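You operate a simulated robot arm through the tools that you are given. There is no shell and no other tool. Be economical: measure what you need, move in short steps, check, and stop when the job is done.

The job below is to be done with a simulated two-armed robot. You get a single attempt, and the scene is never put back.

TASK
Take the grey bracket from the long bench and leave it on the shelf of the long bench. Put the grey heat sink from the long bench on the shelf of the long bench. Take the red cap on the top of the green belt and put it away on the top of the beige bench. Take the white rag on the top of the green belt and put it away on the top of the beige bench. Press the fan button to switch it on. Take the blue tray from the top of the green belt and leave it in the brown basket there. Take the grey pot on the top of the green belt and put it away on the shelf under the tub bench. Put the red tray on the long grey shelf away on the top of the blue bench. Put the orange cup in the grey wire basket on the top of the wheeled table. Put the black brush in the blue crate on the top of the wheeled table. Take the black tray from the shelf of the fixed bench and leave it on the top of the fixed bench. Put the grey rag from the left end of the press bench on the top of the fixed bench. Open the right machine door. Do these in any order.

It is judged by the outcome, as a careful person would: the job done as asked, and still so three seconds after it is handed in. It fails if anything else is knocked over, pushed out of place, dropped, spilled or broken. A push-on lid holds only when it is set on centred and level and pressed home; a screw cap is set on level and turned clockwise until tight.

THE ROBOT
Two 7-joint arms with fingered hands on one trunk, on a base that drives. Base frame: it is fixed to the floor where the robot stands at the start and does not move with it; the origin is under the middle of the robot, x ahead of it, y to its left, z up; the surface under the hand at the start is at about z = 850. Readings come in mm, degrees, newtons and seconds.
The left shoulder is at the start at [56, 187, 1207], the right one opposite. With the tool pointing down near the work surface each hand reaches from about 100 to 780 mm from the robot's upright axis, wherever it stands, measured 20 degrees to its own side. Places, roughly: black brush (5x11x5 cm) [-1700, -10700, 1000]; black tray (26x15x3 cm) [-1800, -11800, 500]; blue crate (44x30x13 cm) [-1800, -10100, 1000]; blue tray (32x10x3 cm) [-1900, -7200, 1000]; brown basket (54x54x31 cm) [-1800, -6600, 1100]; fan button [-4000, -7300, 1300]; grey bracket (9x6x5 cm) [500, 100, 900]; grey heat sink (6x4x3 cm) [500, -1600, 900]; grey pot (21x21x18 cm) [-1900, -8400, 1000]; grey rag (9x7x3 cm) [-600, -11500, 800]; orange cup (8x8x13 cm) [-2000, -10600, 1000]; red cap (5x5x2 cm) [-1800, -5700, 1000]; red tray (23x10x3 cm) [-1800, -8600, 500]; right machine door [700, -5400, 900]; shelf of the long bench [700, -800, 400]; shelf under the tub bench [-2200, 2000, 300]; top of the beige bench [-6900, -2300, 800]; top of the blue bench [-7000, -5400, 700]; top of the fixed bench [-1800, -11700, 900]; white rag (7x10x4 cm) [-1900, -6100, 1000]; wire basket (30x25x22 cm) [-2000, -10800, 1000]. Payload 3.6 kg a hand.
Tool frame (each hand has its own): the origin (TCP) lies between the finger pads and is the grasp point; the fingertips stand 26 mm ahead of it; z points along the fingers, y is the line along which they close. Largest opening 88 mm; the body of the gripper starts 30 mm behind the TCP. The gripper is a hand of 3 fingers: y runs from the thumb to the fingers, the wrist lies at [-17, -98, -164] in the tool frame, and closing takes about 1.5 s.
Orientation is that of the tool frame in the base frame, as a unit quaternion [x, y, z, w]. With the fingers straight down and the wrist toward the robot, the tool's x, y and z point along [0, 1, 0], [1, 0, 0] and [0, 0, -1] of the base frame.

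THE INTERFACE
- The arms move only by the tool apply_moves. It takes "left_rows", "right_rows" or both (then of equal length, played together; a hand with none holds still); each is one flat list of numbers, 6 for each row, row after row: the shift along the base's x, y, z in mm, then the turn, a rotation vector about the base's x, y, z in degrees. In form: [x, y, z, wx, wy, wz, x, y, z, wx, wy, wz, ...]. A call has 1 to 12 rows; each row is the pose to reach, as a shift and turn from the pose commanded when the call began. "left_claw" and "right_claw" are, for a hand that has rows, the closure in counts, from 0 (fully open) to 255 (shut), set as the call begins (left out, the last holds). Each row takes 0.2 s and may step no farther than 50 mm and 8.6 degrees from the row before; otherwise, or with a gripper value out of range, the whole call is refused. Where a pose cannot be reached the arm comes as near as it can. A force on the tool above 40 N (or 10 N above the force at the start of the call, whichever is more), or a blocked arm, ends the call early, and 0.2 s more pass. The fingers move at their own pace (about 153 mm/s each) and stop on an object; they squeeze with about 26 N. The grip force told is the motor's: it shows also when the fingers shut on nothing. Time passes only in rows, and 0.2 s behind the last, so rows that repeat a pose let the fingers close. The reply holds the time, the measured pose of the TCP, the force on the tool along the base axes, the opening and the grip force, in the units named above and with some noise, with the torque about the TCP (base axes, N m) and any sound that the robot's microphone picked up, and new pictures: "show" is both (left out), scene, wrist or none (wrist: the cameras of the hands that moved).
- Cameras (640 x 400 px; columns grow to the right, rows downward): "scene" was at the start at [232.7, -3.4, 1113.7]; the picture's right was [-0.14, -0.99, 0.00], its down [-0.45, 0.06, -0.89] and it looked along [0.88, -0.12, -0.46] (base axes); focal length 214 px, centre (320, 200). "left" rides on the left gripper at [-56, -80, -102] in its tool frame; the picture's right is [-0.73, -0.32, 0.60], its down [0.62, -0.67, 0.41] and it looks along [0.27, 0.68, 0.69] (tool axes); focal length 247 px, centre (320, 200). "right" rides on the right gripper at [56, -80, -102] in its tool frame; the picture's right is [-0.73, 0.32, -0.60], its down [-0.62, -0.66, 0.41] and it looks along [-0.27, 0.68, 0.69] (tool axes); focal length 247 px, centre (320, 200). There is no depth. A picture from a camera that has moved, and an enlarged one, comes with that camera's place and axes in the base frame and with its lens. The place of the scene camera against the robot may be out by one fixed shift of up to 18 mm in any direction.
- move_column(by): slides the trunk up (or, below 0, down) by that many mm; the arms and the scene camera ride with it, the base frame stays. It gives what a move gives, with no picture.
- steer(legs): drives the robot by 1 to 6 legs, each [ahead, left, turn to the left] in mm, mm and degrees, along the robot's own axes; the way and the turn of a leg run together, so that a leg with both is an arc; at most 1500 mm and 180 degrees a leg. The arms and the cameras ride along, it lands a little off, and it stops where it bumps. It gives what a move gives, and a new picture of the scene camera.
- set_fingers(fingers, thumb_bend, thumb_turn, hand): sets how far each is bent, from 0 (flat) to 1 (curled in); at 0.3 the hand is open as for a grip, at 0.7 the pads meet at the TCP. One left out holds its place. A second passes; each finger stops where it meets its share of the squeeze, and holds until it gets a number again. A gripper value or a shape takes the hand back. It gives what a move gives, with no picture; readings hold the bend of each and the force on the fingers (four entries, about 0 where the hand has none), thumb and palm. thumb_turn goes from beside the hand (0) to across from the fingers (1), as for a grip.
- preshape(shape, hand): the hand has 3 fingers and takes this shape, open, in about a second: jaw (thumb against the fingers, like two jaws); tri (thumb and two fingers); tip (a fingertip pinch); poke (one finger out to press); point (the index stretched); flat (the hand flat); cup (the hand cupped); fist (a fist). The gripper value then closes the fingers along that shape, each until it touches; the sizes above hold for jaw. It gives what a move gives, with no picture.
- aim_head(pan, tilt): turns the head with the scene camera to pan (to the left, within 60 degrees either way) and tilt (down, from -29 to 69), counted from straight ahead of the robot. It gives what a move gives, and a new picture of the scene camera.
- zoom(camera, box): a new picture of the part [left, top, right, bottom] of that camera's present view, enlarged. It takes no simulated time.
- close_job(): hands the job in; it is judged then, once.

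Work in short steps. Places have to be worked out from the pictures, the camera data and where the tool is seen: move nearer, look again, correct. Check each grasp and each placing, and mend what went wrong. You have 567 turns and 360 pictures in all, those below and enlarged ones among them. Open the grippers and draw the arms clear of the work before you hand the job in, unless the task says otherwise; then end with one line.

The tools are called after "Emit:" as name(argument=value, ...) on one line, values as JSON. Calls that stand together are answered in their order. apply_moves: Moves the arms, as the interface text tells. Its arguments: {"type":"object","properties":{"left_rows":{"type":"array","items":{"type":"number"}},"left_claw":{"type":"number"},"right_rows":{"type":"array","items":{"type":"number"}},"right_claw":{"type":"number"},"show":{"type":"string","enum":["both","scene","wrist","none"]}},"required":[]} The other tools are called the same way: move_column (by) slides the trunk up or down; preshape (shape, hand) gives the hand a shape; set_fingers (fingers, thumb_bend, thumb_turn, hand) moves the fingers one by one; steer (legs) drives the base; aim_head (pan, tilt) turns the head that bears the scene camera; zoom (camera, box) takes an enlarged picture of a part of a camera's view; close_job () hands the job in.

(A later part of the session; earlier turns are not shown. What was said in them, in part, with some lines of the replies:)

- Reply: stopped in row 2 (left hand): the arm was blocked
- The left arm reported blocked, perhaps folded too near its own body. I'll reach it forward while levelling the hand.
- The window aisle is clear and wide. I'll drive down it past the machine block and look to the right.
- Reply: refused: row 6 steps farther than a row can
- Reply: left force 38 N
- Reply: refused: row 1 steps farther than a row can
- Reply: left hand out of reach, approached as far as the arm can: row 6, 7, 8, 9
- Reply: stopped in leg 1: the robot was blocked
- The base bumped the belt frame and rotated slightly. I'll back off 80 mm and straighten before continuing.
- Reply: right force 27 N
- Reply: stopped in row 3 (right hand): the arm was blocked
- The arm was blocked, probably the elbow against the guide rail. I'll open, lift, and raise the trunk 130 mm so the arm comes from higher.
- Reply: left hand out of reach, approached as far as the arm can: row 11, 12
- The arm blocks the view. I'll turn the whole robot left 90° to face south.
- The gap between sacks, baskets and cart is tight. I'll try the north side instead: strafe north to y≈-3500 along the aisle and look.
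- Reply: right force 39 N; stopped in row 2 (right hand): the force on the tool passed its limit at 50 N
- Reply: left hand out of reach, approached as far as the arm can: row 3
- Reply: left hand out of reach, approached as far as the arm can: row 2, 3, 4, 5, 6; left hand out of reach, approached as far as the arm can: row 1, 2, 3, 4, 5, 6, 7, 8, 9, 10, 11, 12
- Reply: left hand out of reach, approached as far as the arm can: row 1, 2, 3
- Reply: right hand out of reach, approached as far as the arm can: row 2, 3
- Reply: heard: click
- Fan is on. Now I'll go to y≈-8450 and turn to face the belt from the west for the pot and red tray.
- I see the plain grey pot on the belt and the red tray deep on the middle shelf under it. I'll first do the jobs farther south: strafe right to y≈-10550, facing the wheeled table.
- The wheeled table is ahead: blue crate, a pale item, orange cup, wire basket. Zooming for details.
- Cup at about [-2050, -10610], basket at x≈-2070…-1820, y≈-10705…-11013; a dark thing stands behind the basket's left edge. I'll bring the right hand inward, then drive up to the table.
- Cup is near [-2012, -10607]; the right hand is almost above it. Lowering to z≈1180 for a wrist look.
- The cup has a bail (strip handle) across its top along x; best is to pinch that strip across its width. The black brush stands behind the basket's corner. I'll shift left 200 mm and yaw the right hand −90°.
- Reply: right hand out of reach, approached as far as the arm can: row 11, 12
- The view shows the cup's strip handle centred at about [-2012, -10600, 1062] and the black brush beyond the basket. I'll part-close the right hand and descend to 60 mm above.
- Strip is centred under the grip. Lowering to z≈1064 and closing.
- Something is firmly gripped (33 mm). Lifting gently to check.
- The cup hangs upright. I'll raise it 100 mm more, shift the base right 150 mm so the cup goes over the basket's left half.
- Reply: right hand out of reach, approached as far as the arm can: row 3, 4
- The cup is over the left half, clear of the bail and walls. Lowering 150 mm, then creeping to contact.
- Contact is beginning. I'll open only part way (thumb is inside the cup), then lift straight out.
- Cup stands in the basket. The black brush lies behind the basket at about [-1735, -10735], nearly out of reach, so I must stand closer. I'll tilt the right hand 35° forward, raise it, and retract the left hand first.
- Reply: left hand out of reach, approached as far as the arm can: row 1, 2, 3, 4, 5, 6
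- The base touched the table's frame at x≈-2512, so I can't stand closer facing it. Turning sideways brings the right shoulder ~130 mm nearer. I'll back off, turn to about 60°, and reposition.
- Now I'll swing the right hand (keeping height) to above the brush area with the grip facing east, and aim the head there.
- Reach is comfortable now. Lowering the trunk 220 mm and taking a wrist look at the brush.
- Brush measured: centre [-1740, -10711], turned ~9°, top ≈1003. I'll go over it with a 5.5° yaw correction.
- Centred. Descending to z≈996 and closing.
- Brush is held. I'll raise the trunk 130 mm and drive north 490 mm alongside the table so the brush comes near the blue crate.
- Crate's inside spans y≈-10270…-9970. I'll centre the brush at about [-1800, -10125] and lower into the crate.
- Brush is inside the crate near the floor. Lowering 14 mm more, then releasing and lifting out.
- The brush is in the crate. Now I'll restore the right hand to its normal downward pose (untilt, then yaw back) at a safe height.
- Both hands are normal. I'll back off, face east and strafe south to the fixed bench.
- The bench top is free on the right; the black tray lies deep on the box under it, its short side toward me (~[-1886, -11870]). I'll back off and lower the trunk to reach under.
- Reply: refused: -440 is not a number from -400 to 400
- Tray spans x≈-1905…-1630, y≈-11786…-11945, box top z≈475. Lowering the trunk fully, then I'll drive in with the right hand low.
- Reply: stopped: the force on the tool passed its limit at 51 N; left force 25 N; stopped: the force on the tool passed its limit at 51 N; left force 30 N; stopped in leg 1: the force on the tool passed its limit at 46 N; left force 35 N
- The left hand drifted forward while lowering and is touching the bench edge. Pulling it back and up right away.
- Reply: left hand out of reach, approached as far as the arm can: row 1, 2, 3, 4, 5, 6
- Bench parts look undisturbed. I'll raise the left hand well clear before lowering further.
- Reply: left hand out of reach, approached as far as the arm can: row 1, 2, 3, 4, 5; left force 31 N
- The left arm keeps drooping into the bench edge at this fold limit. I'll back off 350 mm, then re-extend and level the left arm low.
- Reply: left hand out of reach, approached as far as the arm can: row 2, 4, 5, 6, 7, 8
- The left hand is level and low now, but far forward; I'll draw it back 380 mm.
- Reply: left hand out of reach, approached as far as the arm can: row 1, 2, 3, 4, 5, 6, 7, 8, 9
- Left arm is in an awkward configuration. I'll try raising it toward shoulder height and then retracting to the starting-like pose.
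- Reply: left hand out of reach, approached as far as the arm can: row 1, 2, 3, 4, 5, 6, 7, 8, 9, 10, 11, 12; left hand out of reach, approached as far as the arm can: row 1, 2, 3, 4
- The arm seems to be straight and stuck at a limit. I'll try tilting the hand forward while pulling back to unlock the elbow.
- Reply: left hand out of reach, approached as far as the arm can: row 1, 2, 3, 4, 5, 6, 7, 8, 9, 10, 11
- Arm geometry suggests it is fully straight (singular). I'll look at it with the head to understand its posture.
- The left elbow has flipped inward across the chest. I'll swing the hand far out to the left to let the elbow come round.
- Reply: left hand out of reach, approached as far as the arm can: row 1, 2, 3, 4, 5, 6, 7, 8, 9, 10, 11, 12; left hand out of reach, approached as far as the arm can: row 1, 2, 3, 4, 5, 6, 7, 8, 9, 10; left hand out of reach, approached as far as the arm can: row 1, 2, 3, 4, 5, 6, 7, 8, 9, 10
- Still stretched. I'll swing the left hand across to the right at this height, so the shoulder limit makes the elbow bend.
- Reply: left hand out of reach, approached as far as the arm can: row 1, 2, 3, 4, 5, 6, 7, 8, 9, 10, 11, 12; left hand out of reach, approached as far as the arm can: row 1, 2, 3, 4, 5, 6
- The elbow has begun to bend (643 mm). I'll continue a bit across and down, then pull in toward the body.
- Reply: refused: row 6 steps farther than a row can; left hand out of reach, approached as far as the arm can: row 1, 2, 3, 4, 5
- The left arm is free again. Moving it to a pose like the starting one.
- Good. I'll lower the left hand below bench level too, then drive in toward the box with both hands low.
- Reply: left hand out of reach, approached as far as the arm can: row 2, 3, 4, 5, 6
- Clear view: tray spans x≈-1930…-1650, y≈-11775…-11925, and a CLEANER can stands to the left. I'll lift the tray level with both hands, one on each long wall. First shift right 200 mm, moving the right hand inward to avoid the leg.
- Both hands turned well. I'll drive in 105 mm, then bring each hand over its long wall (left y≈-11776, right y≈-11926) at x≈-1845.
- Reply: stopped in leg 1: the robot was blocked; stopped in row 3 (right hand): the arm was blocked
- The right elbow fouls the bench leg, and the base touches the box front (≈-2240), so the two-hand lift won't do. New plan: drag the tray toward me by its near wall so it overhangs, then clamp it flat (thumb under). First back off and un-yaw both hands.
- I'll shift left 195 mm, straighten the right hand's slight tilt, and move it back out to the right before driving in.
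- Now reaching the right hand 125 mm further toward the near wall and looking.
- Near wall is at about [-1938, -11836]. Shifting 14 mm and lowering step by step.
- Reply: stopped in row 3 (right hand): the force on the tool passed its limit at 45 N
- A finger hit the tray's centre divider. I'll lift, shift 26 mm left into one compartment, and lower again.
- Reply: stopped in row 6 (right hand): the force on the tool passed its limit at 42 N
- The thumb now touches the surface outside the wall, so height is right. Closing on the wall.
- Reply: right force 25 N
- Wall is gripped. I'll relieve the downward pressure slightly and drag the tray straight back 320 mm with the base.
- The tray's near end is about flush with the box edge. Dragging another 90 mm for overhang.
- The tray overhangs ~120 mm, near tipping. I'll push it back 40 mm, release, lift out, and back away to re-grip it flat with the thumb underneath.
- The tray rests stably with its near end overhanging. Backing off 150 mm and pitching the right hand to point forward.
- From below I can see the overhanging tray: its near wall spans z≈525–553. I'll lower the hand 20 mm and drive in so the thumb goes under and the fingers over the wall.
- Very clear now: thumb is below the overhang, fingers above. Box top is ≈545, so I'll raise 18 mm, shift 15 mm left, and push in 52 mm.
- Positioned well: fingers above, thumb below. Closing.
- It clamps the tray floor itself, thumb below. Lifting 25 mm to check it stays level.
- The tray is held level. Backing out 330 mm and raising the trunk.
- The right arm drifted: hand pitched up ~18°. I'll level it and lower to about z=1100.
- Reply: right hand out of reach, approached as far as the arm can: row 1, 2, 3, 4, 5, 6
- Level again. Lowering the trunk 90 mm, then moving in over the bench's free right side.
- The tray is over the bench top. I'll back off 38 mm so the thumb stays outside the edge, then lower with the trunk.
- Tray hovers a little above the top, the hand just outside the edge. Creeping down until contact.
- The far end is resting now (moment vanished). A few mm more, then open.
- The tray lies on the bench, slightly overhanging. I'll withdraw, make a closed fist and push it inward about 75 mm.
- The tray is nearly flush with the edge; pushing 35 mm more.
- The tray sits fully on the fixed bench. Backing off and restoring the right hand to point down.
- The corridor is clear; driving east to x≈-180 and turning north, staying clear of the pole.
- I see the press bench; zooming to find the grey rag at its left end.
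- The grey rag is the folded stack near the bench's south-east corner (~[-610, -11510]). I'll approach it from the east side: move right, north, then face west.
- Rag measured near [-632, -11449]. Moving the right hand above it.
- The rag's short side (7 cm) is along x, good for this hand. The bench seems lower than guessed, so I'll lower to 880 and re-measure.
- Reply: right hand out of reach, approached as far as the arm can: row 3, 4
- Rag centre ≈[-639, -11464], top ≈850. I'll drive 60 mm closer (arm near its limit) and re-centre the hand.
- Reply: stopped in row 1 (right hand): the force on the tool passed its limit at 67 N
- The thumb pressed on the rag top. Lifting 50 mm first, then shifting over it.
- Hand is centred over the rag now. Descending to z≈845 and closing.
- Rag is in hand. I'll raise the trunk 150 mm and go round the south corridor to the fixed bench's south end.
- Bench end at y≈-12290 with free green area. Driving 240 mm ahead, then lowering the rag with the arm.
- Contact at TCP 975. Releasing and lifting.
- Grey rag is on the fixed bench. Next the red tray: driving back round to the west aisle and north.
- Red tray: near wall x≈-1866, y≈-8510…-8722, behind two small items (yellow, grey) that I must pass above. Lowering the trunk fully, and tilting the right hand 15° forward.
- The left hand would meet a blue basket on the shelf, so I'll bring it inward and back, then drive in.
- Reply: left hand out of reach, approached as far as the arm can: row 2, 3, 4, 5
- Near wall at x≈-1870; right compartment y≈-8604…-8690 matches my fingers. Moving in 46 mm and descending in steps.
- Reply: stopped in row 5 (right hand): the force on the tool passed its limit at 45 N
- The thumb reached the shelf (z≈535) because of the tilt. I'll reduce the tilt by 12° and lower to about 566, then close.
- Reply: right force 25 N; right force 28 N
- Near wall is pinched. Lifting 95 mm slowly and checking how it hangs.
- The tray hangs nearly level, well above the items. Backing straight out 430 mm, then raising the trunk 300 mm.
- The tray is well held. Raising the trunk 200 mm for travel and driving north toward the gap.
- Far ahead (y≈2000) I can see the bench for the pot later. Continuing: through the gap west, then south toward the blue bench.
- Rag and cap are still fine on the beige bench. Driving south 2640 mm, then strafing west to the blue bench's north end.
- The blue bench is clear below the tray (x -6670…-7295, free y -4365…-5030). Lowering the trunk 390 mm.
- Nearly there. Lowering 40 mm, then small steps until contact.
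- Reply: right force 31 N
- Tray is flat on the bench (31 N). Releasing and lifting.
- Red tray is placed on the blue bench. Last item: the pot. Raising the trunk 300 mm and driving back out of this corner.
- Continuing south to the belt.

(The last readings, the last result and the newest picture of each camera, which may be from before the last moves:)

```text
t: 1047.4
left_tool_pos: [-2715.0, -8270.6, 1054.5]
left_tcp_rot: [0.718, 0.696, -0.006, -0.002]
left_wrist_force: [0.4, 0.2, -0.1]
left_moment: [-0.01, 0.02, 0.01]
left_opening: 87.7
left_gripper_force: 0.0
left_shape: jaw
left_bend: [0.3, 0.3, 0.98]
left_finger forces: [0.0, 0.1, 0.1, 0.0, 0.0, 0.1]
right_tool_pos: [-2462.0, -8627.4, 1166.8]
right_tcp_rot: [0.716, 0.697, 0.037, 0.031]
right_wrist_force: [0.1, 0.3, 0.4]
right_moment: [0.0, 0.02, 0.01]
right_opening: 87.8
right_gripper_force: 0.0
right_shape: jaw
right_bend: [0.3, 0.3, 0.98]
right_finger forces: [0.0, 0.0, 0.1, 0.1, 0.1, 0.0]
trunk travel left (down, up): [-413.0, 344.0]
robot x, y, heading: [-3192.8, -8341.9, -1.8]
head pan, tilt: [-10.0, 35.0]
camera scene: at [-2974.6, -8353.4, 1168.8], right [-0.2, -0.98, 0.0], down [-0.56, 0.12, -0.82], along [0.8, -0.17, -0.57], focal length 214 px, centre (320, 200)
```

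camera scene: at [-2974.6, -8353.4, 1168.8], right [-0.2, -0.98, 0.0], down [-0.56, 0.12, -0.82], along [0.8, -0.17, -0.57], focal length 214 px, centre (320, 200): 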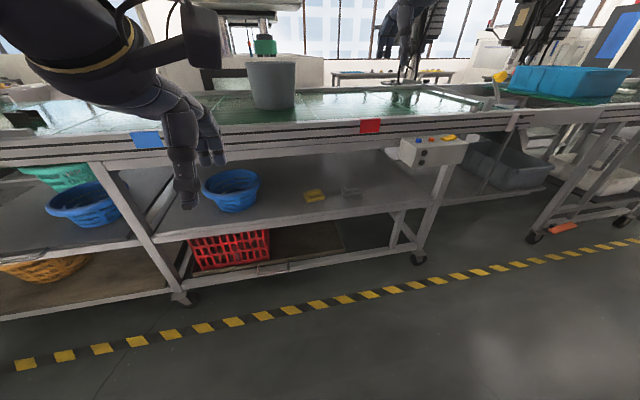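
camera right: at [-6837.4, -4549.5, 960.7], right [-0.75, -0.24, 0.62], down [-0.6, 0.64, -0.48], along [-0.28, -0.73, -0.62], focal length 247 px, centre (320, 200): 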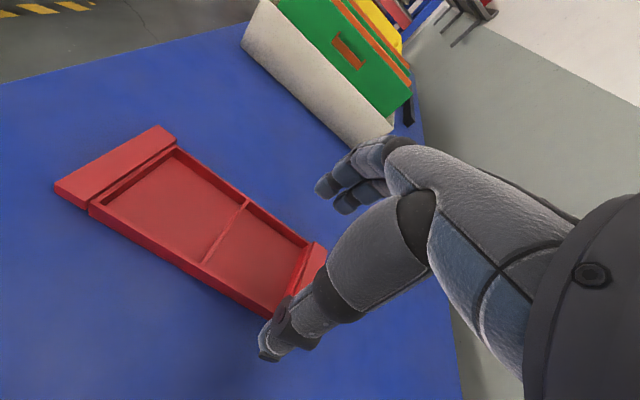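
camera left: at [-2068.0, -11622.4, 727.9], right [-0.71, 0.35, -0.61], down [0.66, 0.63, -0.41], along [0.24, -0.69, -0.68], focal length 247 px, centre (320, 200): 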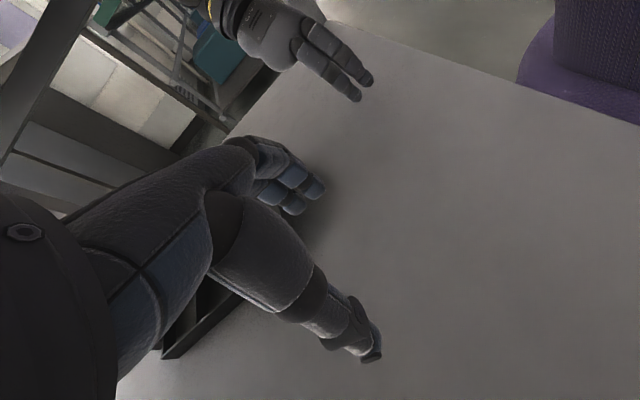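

Pot is near [-1860, -8370]. I'll yaw both hands outward (left −90°, right +90°) at about z=1230, symmetric in front of me.

Emit:
apply_moves(left_rows=[8, 6, 16, 0, 0, -8.2, 16, 12, 32, 0, 0, -16.4, 24, 18, 48, 0, 0, -24.6, 32, 24, 64, 0, 0, -32.8, 40, 30, 80, 0, 0, -41, 48, 36, 96, 0, 0, -49.2, 56, 42, 112, 0, 0, -57.4, 64, 48, 128, 0, 0, -65.6, 72, 54, 144, 0, 0, -73.8, 80, 60, 160, 0, 0, -82, 84, 64, 175, 0, 0, -88.2, 84, 64, 175, 0, 0, -88.2], right_rows=[-16, 14, 6, 0, 0, 8.2, -32, 28, 12, 0, 0, 16.4, -48, 42, 18, 0, 0, 24.6, -64, 56, 24, 0, 0, 32.8, -80, 70, 30, 0, 0, 41, -96, 84, 36, 0, 0, 49.2, -112, 98, 42, 0, 0, 57.4, -128, 112, 48, 0, 0, 65.6, -144, 126, 54, 0, 0, 73.8, -158, 140, 60, 0, 0, 82, -168, 154, 63, 0, 0, 90, -168, 154, 63, 0, 0, 91.8], show="none")

```text
t: 1050.0
left_tool_pos: [-2631.6, -8208.7, 1229.7]
left_tcp_rot: [1.0, -0.001, -0.002, -0.005]
left_wrist_force: [-0.1, -0.6, -0.4]
left_moment: [0.0, -0.01, 0.0]
left_opening: 88.1
left_gripper_force: 0.0
left_shape: jaw
left_bend: [0.3, 0.3, 0.98]
left_finger forces: [0.1, 0.1, 0.0, 0.1, 0.1, 0.0]
right_tool_pos: [-2628.7, -8474.0, 1229.7]
right_tcp_rot: [-0.001, 0.999, 0.048, -0.005]
right_wrist_force: [0.2, 0.5, 0.4]
right_moment: [0.01, 0.0, -0.02]
right_opening: 87.5
right_gripper_force: 0.0
right_shape: jaw
right_bend: [0.3, 0.3, 0.98]
right_finger forces: [0.0, 0.1, 0.1, 0.1, 0.0, 0.1]
trunk travel left (down, up): [-413.0, 344.0]
robot x, y, heading: [-3194.4, -8338.6, -2.0]
head pan, tilt: [-10.0, 35.0]
```

Both turned. Adding a 25° forward tilt to each hand for reach (and levelling the right one).

Emit:
apply_moves(left_rows=[0, 0, 0, 0, -6.3, 0, 0, 0, 0, 0, -12.6, 0, 0, 0, 0, 0, -18.9, 0, 0, 0, 0, 0, -25, 0, 0, 0, 0, 0, -25, 0], right_rows=[0, 0, 0, -1.4, -6.3, 0, 0, 0, 0, -2.8, -12.6, 0, 0, 0, 0, -4.2, -18.9, 0, 0, 0, 0, -5.5, -25, 0, 0, 0, 0, -5.5, -25, 0], show="none")

Emit:
steer(legs=[[590, 0, 1.8]])

Emit:
aim_head(pan=0, tilt=35)

```text
t: 1051.2
left_tool_pos: [-2630.4, -8207.7, 1227.9]
left_tcp_rot: [0.977, 0.003, 0.214, -0.005]
left_wrist_force: [0.0, 0.0, -0.2]
left_moment: [-0.03, -0.03, -0.01]
left_opening: 87.9
left_gripper_force: 0.0
left_shape: jaw
left_bend: [0.3, 0.3, 0.98]
left_finger forces: [0.0, 0.0, 0.1, 0.0, 0.0, 0.1]
right_tool_pos: [-2628.5, -8473.3, 1229.8]
right_tcp_rot: [-0.011, 0.977, -0.001, 0.212]
right_wrist_force: [0.2, -0.3, -0.3]
right_moment: [0.0, -0.03, -0.03]
right_opening: 87.9
right_gripper_force: 0.1
right_shape: jaw
right_bend: [0.3, 0.3, 0.98]
right_finger forces: [0.0, 0.0, 0.0, 0.0, 0.0, 0.0]
trunk travel left (down, up): [-413.0, 344.0]
robot x, y, heading: [-3197.3, -8338.3, -1.7]
head pan, tilt: [-10.0, 35.0]
```

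```text
t: 1054.6
left_tool_pos: [-2044.9, -8197.9, 1229.5]
left_tcp_rot: [0.977, 0.018, 0.214, -0.008]
left_wrist_force: [0.1, 0.4, 0.6]
left_moment: [-0.01, 0.02, 0.01]
left_opening: 87.9
left_gripper_force: 0.1
left_shape: jaw
left_bend: [0.3, 0.3, 0.98]
left_finger forces: [0.0, 0.0, 0.1, 0.0, 0.0, 0.0]
right_tool_pos: [-2034.7, -8465.1, 1229.9]
right_tcp_rot: [-0.027, 0.977, 0.003, 0.21]
right_wrist_force: [-0.4, -0.4, 0.2]
right_moment: [0.0, 0.01, -0.01]
right_opening: 87.9
right_gripper_force: 0.2
right_shape: jaw
right_bend: [0.3, 0.3, 0.98]
right_finger forces: [0.1, 0.0, 0.1, 0.1, 0.0, 0.0]
trunk travel left (down, up): [-413.0, 344.0]
robot x, y, heading: [-2605.1, -8349.1, -0.2]
head pan, tilt: [-10.0, 35.0]
camera scene: at [-2383.4, -8355.1, 1168.7], right [-0.17, -0.98, 0.0], down [-0.57, 0.1, -0.82], along [0.81, -0.14, -0.57], focal length 214 px, centre (320, 200)
```

scene: 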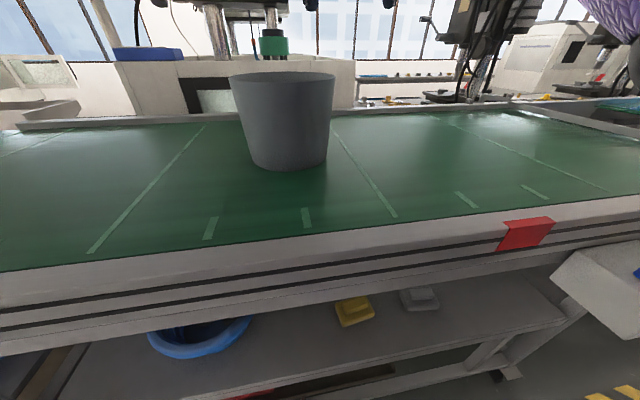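

```text
t: 1055.3
left_tool_pos: [-2046.0, -8197.8, 1229.1]
left_tcp_rot: [0.977, 0.018, 0.214, -0.009]
left_wrist_force: [-1.0, -0.4, -0.7]
left_moment: [0.01, 0.0, 0.01]
left_opening: 88.0
left_gripper_force: 0.0
left_shape: jaw
left_bend: [0.3, 0.3, 0.98]
left_finger forces: [0.0, 0.0, 0.1, 0.1, 0.0, 0.0]
right_tool_pos: [-2034.9, -8464.7, 1231.0]
right_tcp_rot: [-0.027, 0.977, 0.002, 0.211]
right_wrist_force: [0.3, 0.5, 0.4]
right_moment: [0.02, 0.0, 0.0]
right_opening: 87.9
right_gripper_force: 0.1
right_shape: jaw
right_bend: [0.3, 0.3, 0.98]
right_finger forces: [0.0, 0.1, 0.1, 0.0, 0.0, 0.0]
trunk travel left (down, up): [-413.0, 344.0]
robot x, y, heading: [-2602.9, -8349.6, -0.2]
head pan, tilt: [0.0, 35.0]
camera scene: at [-2382.8, -8339.9, 1168.9], right [0.0, -1.0, 0.0], down [-0.57, 0.0, -0.82], along [0.82, 0.0, -0.57], focal length 214 px, centre (320, 200)
```

scene: 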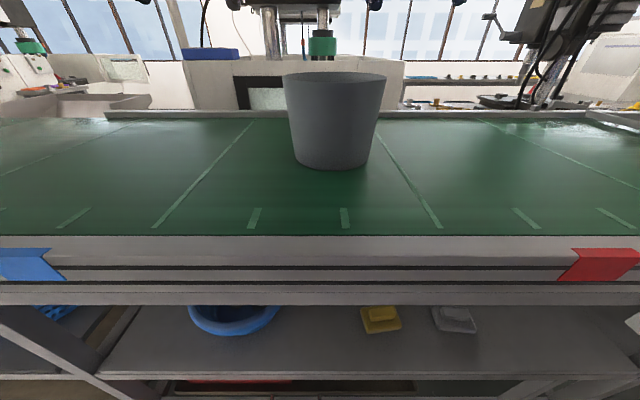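

Pot: centre ≈[-1860, -8384], rim radius ≈105. I'll move 60 mm closer and 53 mm right, then bring each hand above its rim side and check.

Emit:
steer(legs=[[60, -53, 0]])

Emit:
apply_moves(left_rows=[30, -10, -10, 0, 0, 0, 60, -20, -20, 0, 0, 0, 90, -28, -30, 0, 0, 0, 106, -31, -40, 0, 0, 0, 106, -31, -40, 0, 0, 0], right_rows=[30, 10, -10, 0, 0, 0, 60, 20, -20, 0, 0, 0, 85, 28, -30, 0, 0, 0, 95, 31, -40, 0, 0, 0, 95, 31, -40, 0, 0, 0], show="wrist")

```text
t: 1056.4
left_tool_pos: [-1984.4, -8253.9, 1228.3]
left_tcp_rot: [0.977, 0.017, 0.213, -0.008]
left_wrist_force: [0.1, 0.4, -0.8]
left_moment: [0.03, -0.01, 0.02]
left_opening: 87.7
left_gripper_force: 0.1
left_shape: jaw
left_bend: [0.3, 0.3, 0.98]
left_finger forces: [0.0, 0.0, 0.0, 0.1, 0.0, 0.0]
right_tool_pos: [-1974.0, -8519.3, 1229.2]
right_tcp_rot: [-0.028, 0.977, 0.003, 0.21]
right_wrist_force: [0.2, 0.0, -0.2]
right_moment: [0.01, -0.03, -0.05]
right_opening: 87.7
right_gripper_force: 0.1
right_shape: jaw
right_bend: [0.3, 0.3, 0.98]
right_finger forces: [0.1, 0.0, 0.0, 0.1, 0.0, 0.1]
trunk travel left (down, up): [-413.0, 344.0]
robot x, y, heading: [-2544.4, -8401.8, -0.1]
head pan, tilt: [0.0, 35.0]
camera scene: at [-2321.2, -8394.0, 1168.6], right [0.0, -1.0, 0.0], down [-0.57, 0.0, -0.82], along [0.82, 0.0, -0.57], focal length 214 px, centre (320, 200)
```

scene: 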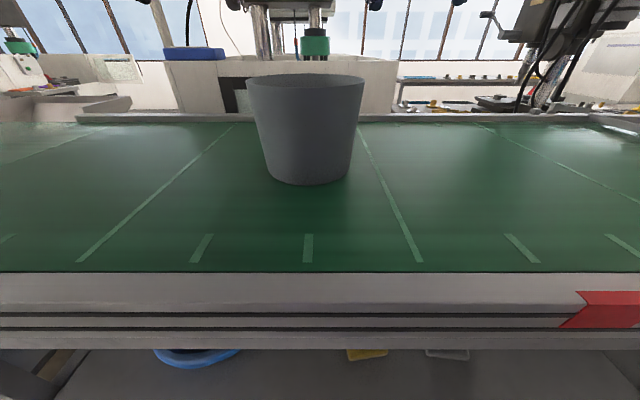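

```text
t: 1057.6
left_tool_pos: [-1879.4, -8282.6, 1189.6]
left_tcp_rot: [0.976, 0.017, 0.215, -0.009]
left_wrist_force: [0.7, -0.2, 0.5]
left_moment: [0.01, 0.0, 0.02]
left_opening: 88.0
left_gripper_force: 0.0
left_shape: jaw
left_bend: [0.3, 0.3, 0.98]
left_finger forces: [0.0, 0.0, 0.0, 0.1, 0.1, 0.0]
right_tool_pos: [-1879.1, -8488.2, 1189.4]
right_tcp_rot: [-0.029, 0.977, 0.002, 0.211]
right_wrist_force: [0.7, 1.6, 0.4]
right_moment: [-0.01, -0.01, 0.02]
right_opening: 87.8
right_gripper_force: 0.1
right_shape: jaw
right_bend: [0.3, 0.3, 0.98]
right_finger forces: [0.0, 0.1, 0.1, 0.0, 0.0, 0.1]
trunk travel left (down, up): [-413.0, 344.0]
robot x, y, heading: [-2548.5, -8404.9, 0.1]
head pan, tilt: [0.0, 35.0]
camera right: at [-1967.6, -8571.6, 1260.2], right [0.4, 0.35, 0.85], down [0.77, -0.62, -0.11], along [0.49, 0.7, -0.52], focal length 247 px, centre (320, 200)
camera left: at [-1975.8, -8206.8, 1257.9], right [-0.43, 0.31, -0.85], down [0.71, 0.69, -0.11], along [0.56, -0.65, -0.52], focal length 247 px, centre (320, 200)
```

right: 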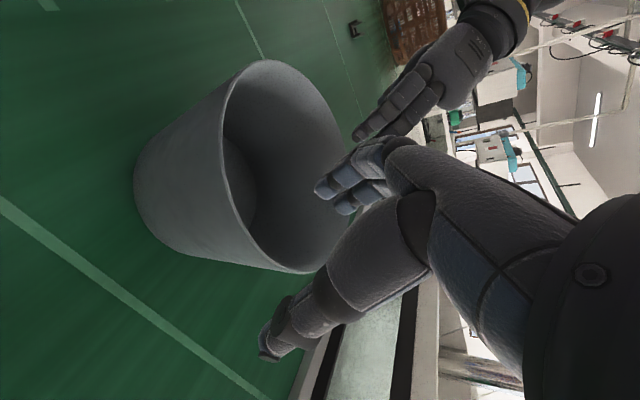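
left: 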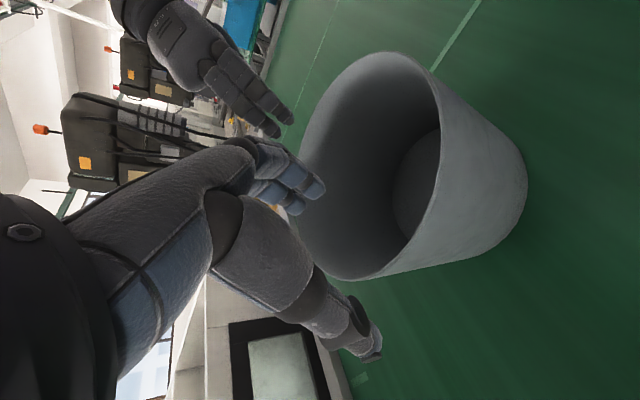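

Rim centre measured at [-1868, -8380], radius ≈105. Small lateral corrections, then lowering both hands 73 mm.

Emit:
apply_moves(left_rows=[0, 4, -25, 0, 0, 0, 0, 7, -50, 0, 0, 0, 0, 7, -66, 0, 0, 0, 0, 7, -74, 0, 0, 0], right_rows=[0, 2, -25, 0, 0, 0, 0, 4, -50, 0, 0, 0, 0, 4, -66, 0, 0, 0, 0, 4, -74, 0, 0, 0], show="none")

Emit:
apply_moves(left_rows=[0, 0, 0, 0, 0, 0, 0, 0, 0, 0, 0, 0, 0, 0, 0, 0, 0, 0, 0, 0, 0, 0, 0, 0, 0, 0, 0, 0, 0, 0, 0, 0, 0, 0, 0, 0, 0, 0, 0, 0, 0, 0], right_rows=[0, 0, 0, 0, 0, 0, 0, 0, 0, 0, 0, 0, 0, 0, 0, 0, 0, 0, 0, 0, 0, 0, 0, 0, 0, 0, 0, 0, 0, 0, 0, 0, 0, 0, 0, 0, 0, 0, 0, 0, 0, 0], left_claw=255, right_claw=255, show="none")

```text
t: 1058.6
left_tool_pos: [-1878.1, -8275.1, 1116.7]
left_tcp_rot: [0.976, 0.018, 0.215, -0.008]
left_wrist_force: [-0.9, -1.3, 0.3]
left_moment: [0.01, 0.01, -0.02]
left_opening: 87.9
left_gripper_force: 0.1
left_shape: jaw
left_bend: [0.3, 0.3, 0.98]
left_finger forces: [0.0, 0.1, 0.0, 0.0, 0.0, 0.0]
right_tool_pos: [-1879.2, -8481.4, 1116.3]
right_tcp_rot: [-0.028, 0.977, 0.002, 0.211]
right_wrist_force: [-0.5, -0.9, 0.4]
right_moment: [0.01, 0.0, 0.0]
right_opening: 87.8
right_gripper_force: 0.0
right_shape: jaw
right_bend: [0.3, 0.3, 0.98]
right_finger forces: [0.1, 0.0, 0.0, 0.0, 0.1, 0.0]
trunk travel left (down, up): [-413.0, 344.0]
robot x, y, heading: [-2544.0, -8400.8, -0.1]
head pan, tilt: [0.0, 35.0]
```

```text
t: 1060.2
left_tool_pos: [-1880.0, -8275.3, 1116.1]
left_tcp_rot: [0.977, 0.019, 0.214, -0.008]
left_wrist_force: [-1.0, -6.5, -0.9]
left_moment: [-0.11, -0.02, -0.27]
left_opening: 0.0
left_gripper_force: 25.7
left_shape: jaw
left_bend: [0.7, 0.68, 1.0]
left_finger forces: [6.3, 23.7, 0.1, 0.0, 22.4, 0.0]
right_tool_pos: [-1880.3, -8481.2, 1115.7]
right_tcp_rot: [-0.028, 0.977, 0.002, 0.211]
right_wrist_force: [1.7, 6.4, 0.2]
right_moment: [0.22, -0.04, 0.01]
right_opening: 1.1
right_gripper_force: 25.4
right_shape: jaw
right_bend: [0.65, 0.68, 1.0]
right_finger forces: [18.1, 9.3, 0.0, 0.0, 20.8, 0.0]
trunk travel left (down, up): [-413.0, 344.0]
robot x, y, heading: [-2544.7, -8406.6, 0.0]
head pan, tilt: [0.0, 35.0]
```

Both closed with real finger forces (thin wall). Lifting 40 mm and checking.

Emit:
apply_moves(left_rows=[0, 0, 10, 0, 0, 0, 0, 0, 20, 0, 0, 0, 0, 0, 30, 0, 0, 0, 0, 0, 40, 0, 0, 0, 0, 0, 40, 0, 0, 0], right_rows=[0, 0, 10, 0, 0, 0, 0, 0, 20, 0, 0, 0, 0, 0, 30, 0, 0, 0, 0, 0, 40, 0, 0, 0, 0, 0, 40, 0, 0, 0], show="scene")

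```text
t: 1061.4
left_tool_pos: [-1878.9, -8275.8, 1155.7]
left_tcp_rot: [0.977, 0.017, 0.213, -0.008]
left_wrist_force: [-1.2, -8.4, -2.2]
left_moment: [-0.16, 0.03, -0.3]
left_opening: 0.2
left_gripper_force: 26.1
left_shape: jaw
left_bend: [0.7, 0.68, 1.0]
left_finger forces: [6.4, 24.9, 0.0, 0.0, 22.2, 0.0]
right_tool_pos: [-1879.1, -8481.1, 1155.4]
right_tcp_rot: [-0.029, 0.977, 0.002, 0.211]
right_wrist_force: [1.5, 9.2, -1.5]
right_moment: [0.25, -0.02, -0.01]
right_opening: 0.9
right_gripper_force: 25.8
right_shape: jaw
right_bend: [0.65, 0.68, 1.0]
right_finger forces: [19.3, 10.0, 0.0, 0.0, 20.5, 0.1]
trunk travel left (down, up): [-413.0, 344.0]
robot x, y, heading: [-2544.3, -8402.7, 0.1]
head pan, tilt: [0.0, 35.0]
camera scene: at [-2321.9, -8393.1, 1168.7], right [0.0, -1.0, 0.0], down [-0.57, 0.0, -0.82], along [0.82, 0.0, -0.57], focal length 214 px, centre (320, 200)
```

scene: 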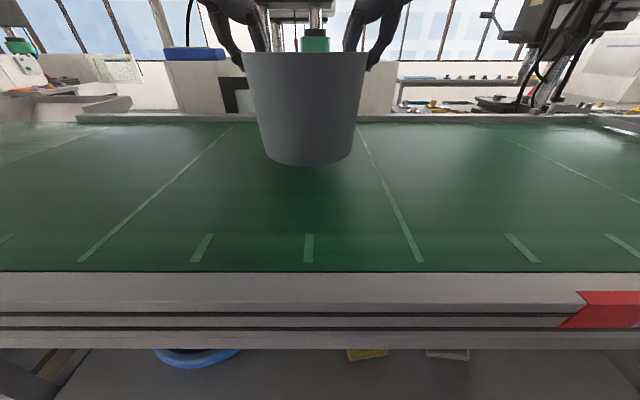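

The pot hangs level between both hands. Backing off, turning north and driving up the aisle.

Emit:
steer(legs=[[-640, 0, 0], [0, 0, 90], [1450, 0, 0], [1450, 0, 0], [1450, 0, 0], [1450, 0, 0]])

Emit:
steer(legs=[[1450, 0, 0], [1450, 0, 0], [250, 0, 0], [0, -950, 0]])

```text
t: 1095.9
left_tool_pos: [-3314.3, -1959.4, 1155.5]
left_tcp_rot: [0.675, 0.706, 0.144, -0.158]
left_wrist_force: [8.6, -1.2, -2.6]
left_moment: [0.02, -0.14, -0.26]
left_opening: 0.1
left_gripper_force: 26.3
left_shape: jaw
left_bend: [0.7, 0.68, 1.0]
left_finger forces: [7.1, 23.7, 0.0, 0.0, 22.2, 0.0]
right_tool_pos: [-3107.3, -1959.4, 1156.4]
right_tcp_rot: [0.713, -0.669, -0.151, -0.147]
right_wrist_force: [-8.5, 1.2, -0.8]
right_moment: [0.01, 0.23, 0.05]
right_opening: 1.2
right_gripper_force: 25.8
right_shape: jaw
right_bend: [0.65, 0.68, 1.0]
right_finger forces: [19.3, 9.7, 0.0, 0.0, 20.7, 0.1]
trunk travel left (down, up): [-413.0, 344.0]
robot x, y, heading: [-3182.3, -2626.4, 90.4]
head pan, tilt: [0.0, 35.0]
camera scene: at [-3192.2, -2384.8, 1168.7], right [1.0, 0.01, 0.0], down [0.01, -0.57, -0.82], along [-0.01, 0.82, -0.57], focal length 214 px, centre (320, 200)
```

scene: 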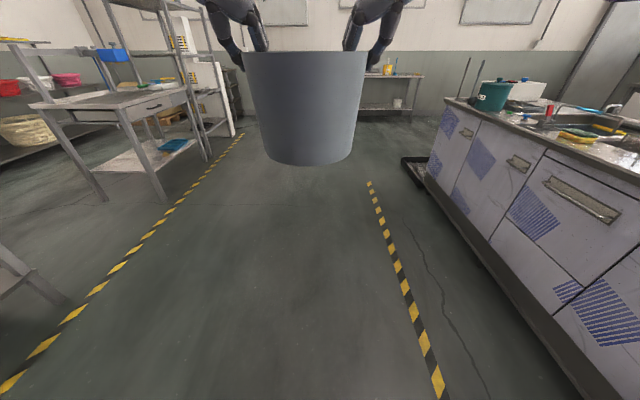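

```text
t: 1115.8
left_tool_pos: [-2414.2, 1183.3, 1155.9]
left_tcp_rot: [0.672, 0.709, 0.144, -0.158]
left_wrist_force: [6.3, -0.8, -2.4]
left_moment: [-0.01, -0.1, -0.24]
left_opening: 0.0
left_gripper_force: 26.0
left_shape: jaw
left_bend: [0.7, 0.68, 1.0]
left_finger forces: [7.0, 23.1, 0.0, 0.0, 23.2, 0.0]
right_tool_pos: [-2208.5, 1187.5, 1155.1]
right_tcp_rot: [0.717, -0.665, -0.153, -0.146]
right_wrist_force: [-6.1, 1.8, -0.1]
right_moment: [0.02, 0.22, -0.02]
right_opening: 1.2
right_gripper_force: 25.8
right_shape: jaw
right_bend: [0.65, 0.68, 1.0]
right_finger forces: [18.3, 9.4, 0.0, 0.0, 21.6, 0.0]
trunk travel left (down, up): [-413.0, 344.0]
robot x, y, heading: [-2278.0, 518.8, 90.9]
head pan, tilt: [0.0, 35.0]
camera scene: at [-2289.1, 760.2, 1168.8], right [1.0, 0.02, 0.0], down [0.01, -0.57, -0.82], along [-0.02, 0.82, -0.57], focal length 214 px, centre (320, 200)
```

scene: 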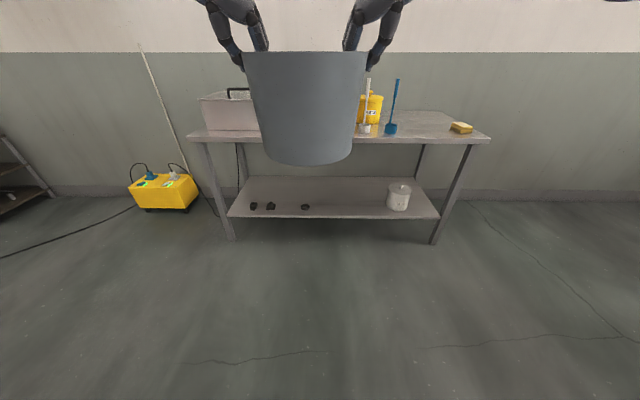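

The tub bench is ahead: shelf free between the small dark items and a white pot, around x≈-2110. I'll pull both hands back 100 mm together, then lower the trunk in steps.

Emit:
apply_moves(left_rows=[0, -35, 0, 0, 0, 0, 0, -70, 0, 0, 0, 0, 0, -100, 0, 0, 0, 0, 0, -100, 0, 0, 0, 0], right_rows=[0, -35, 0, 0, 0, 0, 0, -70, 0, 0, 0, 0, 0, -100, 0, 0, 0, 0, 0, -100, 0, 0, 0, 0], show="none")

Emit:
move_column(by=-200)

```text
t: 1116.8
left_tool_pos: [-2414.3, 1083.9, 1154.6]
left_tcp_rot: [0.673, 0.709, 0.143, -0.158]
left_wrist_force: [3.3, -2.1, -2.4]
left_moment: [0.01, -0.07, -0.21]
left_opening: 0.0
left_gripper_force: 25.9
left_shape: jaw
left_bend: [0.7, 0.68, 1.0]
left_finger forces: [7.0, 21.2, 0.0, 0.1, 25.1, 0.0]
right_tool_pos: [-2209.7, 1086.0, 1155.6]
right_tcp_rot: [0.717, -0.665, -0.151, -0.145]
right_wrist_force: [-2.4, 1.2, -1.6]
right_moment: [0.01, 0.12, 0.0]
right_opening: 1.2
right_gripper_force: 25.9
right_shape: jaw
right_bend: [0.65, 0.68, 1.0]
right_finger forces: [16.9, 9.0, 0.1, 0.0, 23.2, 0.0]
trunk travel left (down, up): [-413.0, 344.0]
robot x, y, heading: [-2277.4, 524.4, 90.8]
head pan, tilt: [0.0, 35.0]
```

```text
t: 1118.9
left_tool_pos: [-2415.4, 1083.6, 955.7]
left_tcp_rot: [0.672, 0.709, 0.144, -0.158]
left_wrist_force: [4.3, -0.7, -1.9]
left_moment: [-0.02, -0.07, -0.2]
left_opening: 0.0
left_gripper_force: 25.8
left_shape: jaw
left_bend: [0.7, 0.68, 1.0]
left_finger forces: [7.1, 21.9, 0.0, 0.0, 24.6, 0.1]
right_tool_pos: [-2209.5, 1086.8, 956.3]
right_tcp_rot: [0.716, -0.665, -0.152, -0.146]
right_wrist_force: [-3.5, 0.8, -1.0]
right_moment: [0.03, 0.2, -0.03]
right_opening: 1.2
right_gripper_force: 26.4
right_shape: jaw
right_bend: [0.65, 0.68, 1.0]
right_finger forces: [17.6, 9.1, 0.0, 0.0, 22.7, 0.0]
trunk travel left (down, up): [-213.0, 544.0]
robot x, y, heading: [-2277.7, 522.5, 91.0]
head pan, tilt: [0.0, 35.0]
```

Steady. Lowering the trunk another 205 mm, then both arms 190 mm.

Emit:
move_column(by=-205)

Emit:
apply_moves(left_rows=[0, 0, -30, 0, 0, 0, 0, 0, -60, 0, 0, 0, 0, 0, -90, 0, 0, 0, 0, 0, -120, 0, 0, 0, 0, 0, -150, 0, 0, 0, 0, 0, -180, 0, 0, 0, 0, 0, -190, 0, 0, 0], right_rows=[0, 0, -30, 0, 0, 0, 0, 0, -60, 0, 0, 0, 0, 0, -90, 0, 0, 0, 0, 0, -120, 0, 0, 0, 0, 0, -150, 0, 0, 0, 0, 0, -180, 0, 0, 0, 0, 0, -190, 0, 0, 0], show="none")

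Emit:
steer(legs=[[0, -200, -1], [450, 0, 0]])

```text
t: 1121.2
left_tool_pos: [-2414.9, 1083.9, 750.4]
left_tcp_rot: [0.672, 0.709, 0.144, -0.157]
left_wrist_force: [5.1, -2.3, -1.9]
left_moment: [-0.05, -0.07, -0.26]
left_opening: 0.0
left_gripper_force: 25.6
left_shape: jaw
left_bend: [0.7, 0.68, 1.0]
left_finger forces: [7.2, 22.7, 0.0, 0.0, 24.0, 0.0]
right_tool_pos: [-2207.9, 1086.5, 751.3]
right_tcp_rot: [0.716, -0.665, -0.152, -0.146]
right_wrist_force: [-4.9, 1.5, -1.0]
right_moment: [0.01, 0.19, -0.02]
right_opening: 1.4
right_gripper_force: 26.6
right_shape: jaw
right_bend: [0.65, 0.68, 1.0]
right_finger forces: [18.2, 9.4, 0.1, 0.0, 22.2, 0.1]
trunk travel left (down, up): [-8.0, 749.0]
robot x, y, heading: [-2272.5, 519.3, 91.2]
head pan, tilt: [0.0, 35.0]
```

```text
t: 1122.8
left_tool_pos: [-2416.2, 1082.5, 561.2]
left_tcp_rot: [0.673, 0.708, 0.145, -0.158]
left_wrist_force: [6.2, -0.8, -1.7]
left_moment: [-0.01, -0.12, -0.21]
left_opening: 0.0
left_gripper_force: 26.3
left_shape: jaw
left_bend: [0.7, 0.68, 1.0]
left_finger forces: [7.6, 22.7, 0.0, 0.0, 23.7, 0.0]
right_tool_pos: [-2208.9, 1086.3, 560.2]
right_tcp_rot: [0.716, -0.665, -0.152, -0.146]
right_wrist_force: [-5.3, 1.5, -0.7]
right_moment: [0.02, 0.19, -0.02]
right_opening: 1.1
right_gripper_force: 25.8
right_shape: jaw
right_bend: [0.65, 0.68, 1.0]
right_finger forces: [17.8, 10.1, 0.0, 0.1, 21.8, 0.0]
trunk travel left (down, up): [-8.0, 749.0]
robot x, y, heading: [-2276.5, 527.2, 91.1]
head pan, tilt: [0.0, 35.0]
```

```text
t: 1126.7
left_tool_pos: [-2203.7, 1537.8, 562.3]
left_tcp_rot: [0.68, 0.702, 0.146, -0.157]
left_wrist_force: [9.8, -1.9, -1.4]
left_moment: [-0.05, -0.14, -0.27]
left_opening: 0.0
left_gripper_force: 25.4
left_shape: jaw
left_bend: [0.7, 0.68, 1.0]
left_finger forces: [8.0, 24.3, 0.0, 0.0, 22.3, 0.0]
right_tool_pos: [-1998.6, 1537.7, 560.8]
right_tcp_rot: [0.709, -0.673, -0.149, -0.148]
right_wrist_force: [-9.5, 1.2, -1.1]
right_moment: [-0.01, 0.26, 0.0]
right_opening: 1.2
right_gripper_force: 25.9
right_shape: jaw
right_bend: [0.65, 0.68, 1.0]
right_finger forces: [19.0, 10.7, 0.0, 0.0, 20.5, 0.1]
trunk travel left (down, up): [-8.0, 749.0]
robot x, y, heading: [-2076.8, 971.1, 89.8]
head pan, tilt: [0.0, 35.0]
camera scene: at [-2085.4, 1284.4, 729.8], right [1.0, 0.0, 0.0], down [0.0, -0.57, -0.82], along [0.0, 0.82, -0.57], focal length 214 px, centre (320, 200)
```

scene: 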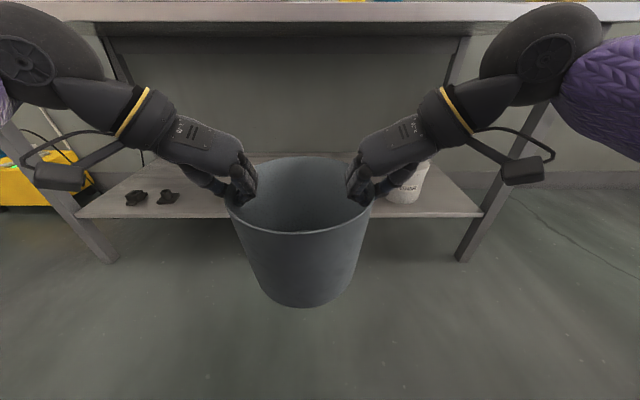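

Triangulating: shelf top z≈240, front edge y≈1915, apron underside ≈750. I'll lower the pot 100 mm, then drive in 480 mm.

Emit:
apply_moves(left_rows=[0, 0, -25, 0, 0, 0, 0, 0, -50, 0, 0, 0, 0, 0, -75, 0, 0, 0, 0, 0, -95, 0, 0, 0, 0, 0, -95, 0, 0, 0], right_rows=[0, 0, -25, 0, 0, 0, 0, 0, -50, 0, 0, 0, 0, 0, -75, 0, 0, 0, 0, 0, -95, 0, 0, 0, 0, 0, -95, 0, 0, 0], show="none")

Emit:
steer(legs=[[330, 0, 0]])

```text
t: 1127.8
left_tool_pos: [-2204.2, 1537.2, 465.6]
left_tcp_rot: [0.68, 0.702, 0.146, -0.155]
left_wrist_force: [5.0, -0.8, -2.0]
left_moment: [0.02, -0.15, -0.24]
left_opening: 0.2
left_gripper_force: 25.8
left_shape: jaw
left_bend: [0.7, 0.68, 1.0]
left_finger forces: [7.1, 22.7, 0.0, 0.0, 24.0, 0.0]
right_tool_pos: [-1998.9, 1535.7, 466.0]
right_tcp_rot: [0.709, -0.673, -0.15, -0.147]
right_wrist_force: [-5.8, 1.2, -0.8]
right_moment: [0.06, 0.18, -0.05]
right_opening: 1.0
right_gripper_force: 25.6
right_shape: jaw
right_bend: [0.65, 0.68, 1.0]
right_finger forces: [17.6, 9.9, 0.1, 0.0, 22.1, 0.0]
trunk travel left (down, up): [-8.0, 749.0]
robot x, y, heading: [-2075.0, 971.3, 89.6]
head pan, tilt: [0.0, 35.0]
```

```text
t: 1130.0
left_tool_pos: [-2201.4, 1866.7, 466.6]
left_tcp_rot: [0.681, 0.701, 0.146, -0.155]
left_wrist_force: [8.1, -1.6, -1.0]
left_moment: [-0.01, -0.15, -0.29]
left_opening: 0.0
left_gripper_force: 26.2
left_shape: jaw
left_bend: [0.7, 0.68, 1.0]
left_finger forces: [7.5, 24.0, 0.1, 0.0, 23.0, 0.1]
right_tool_pos: [-1996.1, 1866.8, 464.7]
right_tcp_rot: [0.709, -0.673, -0.15, -0.147]
right_wrist_force: [-7.7, 2.4, -0.7]
right_moment: [0.04, 0.2, 0.0]
right_opening: 1.3
right_gripper_force: 26.0
right_shape: jaw
right_bend: [0.65, 0.68, 1.0]
right_finger forces: [18.8, 10.5, 0.1, 0.0, 21.0, 0.0]
trunk travel left (down, up): [-8.0, 749.0]
robot x, y, heading: [-2075.4, 1302.8, 89.7]
head pan, tilt: [0.0, 35.0]
camera scene: at [-2083.6, 1614.7, 729.8], right [1.0, 0.0, 0.0], down [0.0, -0.57, -0.82], along [0.0, 0.82, -0.57], focal length 214 px, centre (320, 200)
```

scene: 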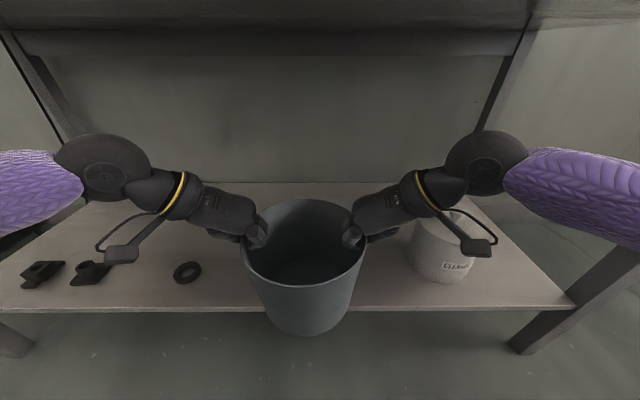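

The pot is at the shelf edge, shelf items clear. Driving in another 165 mm.

Emit:
steer(legs=[[165, 0, 0]])

```text
t: 1131.5
left_tool_pos: [-2202.3, 2031.7, 465.8]
left_tcp_rot: [0.68, 0.701, 0.146, -0.156]
left_wrist_force: [4.8, -1.5, -2.1]
left_moment: [-0.01, -0.1, -0.17]
left_opening: 0.1
left_gripper_force: 26.0
left_shape: jaw
left_bend: [0.7, 0.68, 1.0]
left_finger forces: [7.0, 22.0, 0.1, 0.0, 24.5, 0.0]
right_tool_pos: [-1996.1, 2031.0, 465.1]
right_tcp_rot: [0.709, -0.674, -0.151, -0.147]
right_wrist_force: [-3.9, 1.0, -1.4]
right_moment: [0.02, 0.18, -0.03]
right_opening: 1.2
right_gripper_force: 25.7
right_shape: jaw
right_bend: [0.65, 0.68, 1.0]
right_finger forces: [17.0, 9.6, 0.0, 0.0, 22.7, 0.0]
trunk travel left (down, up): [-8.0, 749.0]
robot x, y, heading: [-2076.7, 1464.9, 89.8]
head pan, tilt: [0.0, 35.0]
camera scene: at [-2083.0, 1779.8, 729.8], right [1.0, 0.0, 0.0], down [0.0, -0.57, -0.82], along [0.0, 0.82, -0.57], focal length 214 px, centre (320, 200)
```

scene: 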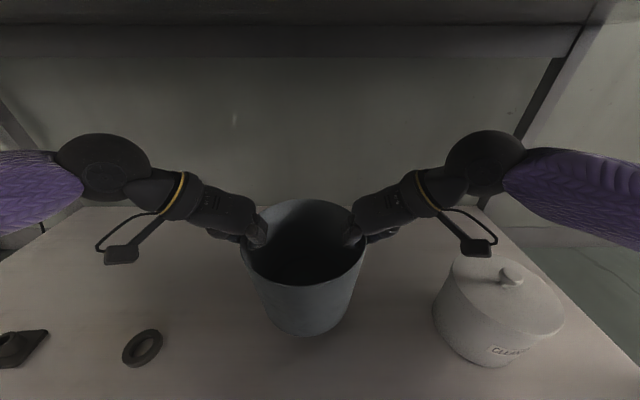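

Inside, with safe distance to the white pot. Lowering both hands 35 mm, then small steps until contact.

Emit:
apply_moves(left_rows=[0, 0, -12, 0, 0, 0, 0, 0, -24, 0, 0, 0, 0, 0, -36, 0, 0, 0], right_rows=[0, 0, -12, 0, 0, 0, 0, 0, -24, 0, 0, 0, 0, 0, -36, 0, 0, 0], show="none")

Emit:
apply_moves(left_rows=[0, 0, -5, 0, 0, 0, 0, 0, -10, 0, 0, 0], right_rows=[0, 0, -5, 0, 0, 0, 0, 0, -10, 0, 0, 0], show="none")

```text
t: 1132.3
left_tool_pos: [-2201.7, 2032.0, 430.3]
left_tcp_rot: [0.68, 0.702, 0.147, -0.156]
left_wrist_force: [2.5, -1.3, -0.9]
left_moment: [-0.03, -0.06, -0.2]
left_opening: 0.0
left_gripper_force: 26.0
left_shape: jaw
left_bend: [0.7, 0.68, 1.0]
left_finger forces: [6.7, 21.5, 0.0, 0.0, 25.1, 0.0]
right_tool_pos: [-1996.3, 2030.7, 429.7]
right_tcp_rot: [0.709, -0.673, -0.151, -0.147]
right_wrist_force: [-3.2, 0.9, -1.5]
right_moment: [0.0, 0.11, -0.03]
right_opening: 1.0
right_gripper_force: 25.9
right_shape: jaw
right_bend: [0.65, 0.68, 1.0]
right_finger forces: [16.6, 9.4, 0.0, 0.0, 23.1, 0.0]
trunk travel left (down, up): [-8.0, 749.0]
robot x, y, heading: [-2076.3, 1464.3, 89.9]
head pan, tilt: [0.0, 35.0]
```

```text
t: 1132.9
left_tool_pos: [-2202.6, 2033.4, 423.7]
left_tcp_rot: [0.68, 0.7, 0.15, -0.157]
left_wrist_force: [-0.8, -4.0, 12.7]
left_moment: [0.1, -0.02, -0.16]
left_opening: 0.0
left_gripper_force: 25.8
left_shape: jaw
left_bend: [0.7, 0.68, 1.0]
left_finger forces: [7.0, 23.3, 0.1, 0.1, 27.5, 0.0]
right_tool_pos: [-1996.8, 2031.6, 424.0]
right_tcp_rot: [0.709, -0.673, -0.154, -0.148]
right_wrist_force: [0.3, -0.8, 13.4]
right_moment: [0.09, 0.17, -0.04]
right_opening: 1.8
right_gripper_force: 25.9
right_shape: jaw
right_bend: [0.65, 0.68, 1.0]
right_finger forces: [18.0, 10.8, 0.1, 0.1, 26.3, 0.0]
trunk travel left (down, up): [-8.0, 749.0]
robot x, y, heading: [-2078.2, 1463.2, 89.9]
head pan, tilt: [0.0, 35.0]
```

Both sides feel the shelf (13 N). Opening both hands and lifting 75 mm.

Emit:
apply_moves(left_rows=[0, 0, 2, 0, 0, 0, 0, 0, 2, 0, 0, 0, 0, 0, 2, 0, 0, 0, 0, 0, 2, 0, 0, 0, 0, 0, 2, 0, 0, 0, 0, 0, 30, 0, 0, 0, 0, 0, 60, 0, 0, 0, 0, 0, 78, 0, 0, 0], right_rows=[0, 0, 2, 0, 0, 0, 0, 0, 2, 0, 0, 0, 0, 0, 2, 0, 0, 0, 0, 0, 2, 0, 0, 0, 0, 0, 2, 0, 0, 0, 0, 0, 30, 0, 0, 0, 0, 0, 60, 0, 0, 0, 0, 0, 78, 0, 0, 0], left_claw=0, right_claw=0, show="scene")

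```text
t: 1134.7
left_tool_pos: [-2200.9, 2033.4, 497.8]
left_tcp_rot: [0.68, 0.701, 0.146, -0.156]
left_wrist_force: [0.3, 0.2, -0.3]
left_moment: [-0.03, -0.01, -0.02]
left_opening: 87.6
left_gripper_force: 0.0
left_shape: jaw
left_bend: [0.3, 0.3, 0.98]
left_finger forces: [0.0, 0.0, 0.0, 0.1, 0.0, 0.0]
right_tool_pos: [-1995.1, 2031.5, 497.5]
right_tcp_rot: [0.709, -0.673, -0.151, -0.146]
right_wrist_force: [-0.6, 0.6, 0.9]
right_moment: [0.02, 0.0, -0.02]
right_opening: 87.7
right_gripper_force: 0.0
right_shape: jaw
right_bend: [0.3, 0.3, 0.98]
right_finger forces: [0.0, 0.1, 0.0, 0.1, 0.0, 0.0]
trunk travel left (down, up): [-8.0, 749.0]
robot x, y, heading: [-2077.5, 1467.3, 89.4]
head pan, tilt: [0.0, 35.0]
camera scene: at [-2083.0, 1779.6, 729.9], right [1.0, 0.0, 0.0], down [0.0, -0.57, -0.82], along [0.0, 0.82, -0.57], focal length 214 px, centre (320, 200)
```

scene: 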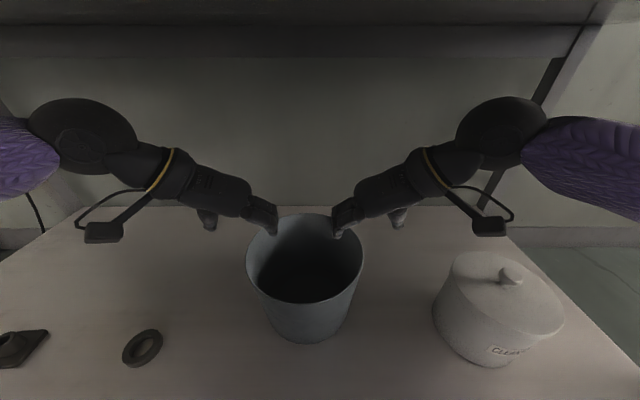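

Pot stands upright on the shelf. Raising 15 mm more for margin and backing out.

Emit:
apply_moves(left_rows=[0, 0, 8, 0, 0, 0, 0, 0, 15, 0, 0, 0], right_rows=[0, 0, 8, 0, 0, 0, 0, 0, 15, 0, 0, 0], show="none")

Emit:
steer(legs=[[-600, 0, 0]])

```text
t: 1135.3
left_tool_pos: [-2202.2, 2032.2, 513.0]
left_tcp_rot: [0.681, 0.701, 0.147, -0.156]
left_wrist_force: [1.2, -0.6, 0.3]
left_moment: [-0.01, 0.02, 0.03]
left_opening: 87.8
left_gripper_force: 0.1
left_shape: jaw
left_bend: [0.3, 0.3, 0.98]
left_finger forces: [0.0, 0.0, 0.0, 0.1, 0.0, 0.0]
right_tool_pos: [-1994.7, 2032.3, 512.6]
right_tcp_rot: [0.709, -0.673, -0.151, -0.147]
right_wrist_force: [1.1, 0.3, 1.2]
right_moment: [-0.02, -0.01, 0.0]
right_opening: 87.8
right_gripper_force: 0.1
right_shape: jaw
right_bend: [0.3, 0.3, 0.98]
right_finger forces: [0.1, 0.0, 0.1, 0.1, 0.1, 0.0]
trunk travel left (down, up): [-8.0, 749.0]
robot x, y, heading: [-2073.2, 1462.3, 89.7]
head pan, tilt: [0.0, 35.0]
```

```text
t: 1138.7
left_tool_pos: [-2201.1, 1432.2, 512.8]
left_tcp_rot: [0.682, 0.699, 0.146, -0.155]
left_wrist_force: [-0.2, -0.4, 0.4]
left_moment: [0.0, 0.0, 0.0]
left_opening: 87.7
left_gripper_force: 0.1
left_shape: jaw
left_bend: [0.3, 0.3, 0.98]
left_finger forces: [0.0, 0.0, 0.0, 0.0, 0.1, 0.0]
right_tool_pos: [-1995.9, 1429.6, 510.5]
right_tcp_rot: [0.707, -0.675, -0.151, -0.148]
right_wrist_force: [0.0, -0.2, -0.1]
right_moment: [-0.02, 0.02, 0.0]
right_opening: 87.8
right_gripper_force: 0.0
right_shape: jaw
right_bend: [0.3, 0.3, 0.98]
right_finger forces: [0.0, 0.0, 0.1, 0.0, 0.0, 0.1]
trunk travel left (down, up): [-8.0, 749.0]
robot x, y, heading: [-2080.6, 866.2, 89.6]
head pan, tilt: [0.0, 35.0]
camera scene: at [-2085.6, 1178.9, 729.8], right [1.0, -0.01, 0.0], down [-0.01, -0.57, -0.82], along [0.01, 0.82, -0.57], focal length 214 px, centre (320, 200)
```

scene: 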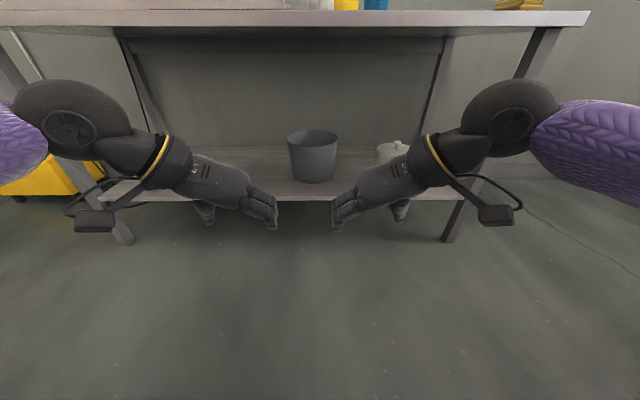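

The pot stands on the shelf. All thirteen parts are done, both hands are open and clear, so I'm handing in.

Emit:
close_job()

```text
The job is handed in.
```

All thirteen parts of the job are done and it has been handed in; both hands were open and clear of the work.
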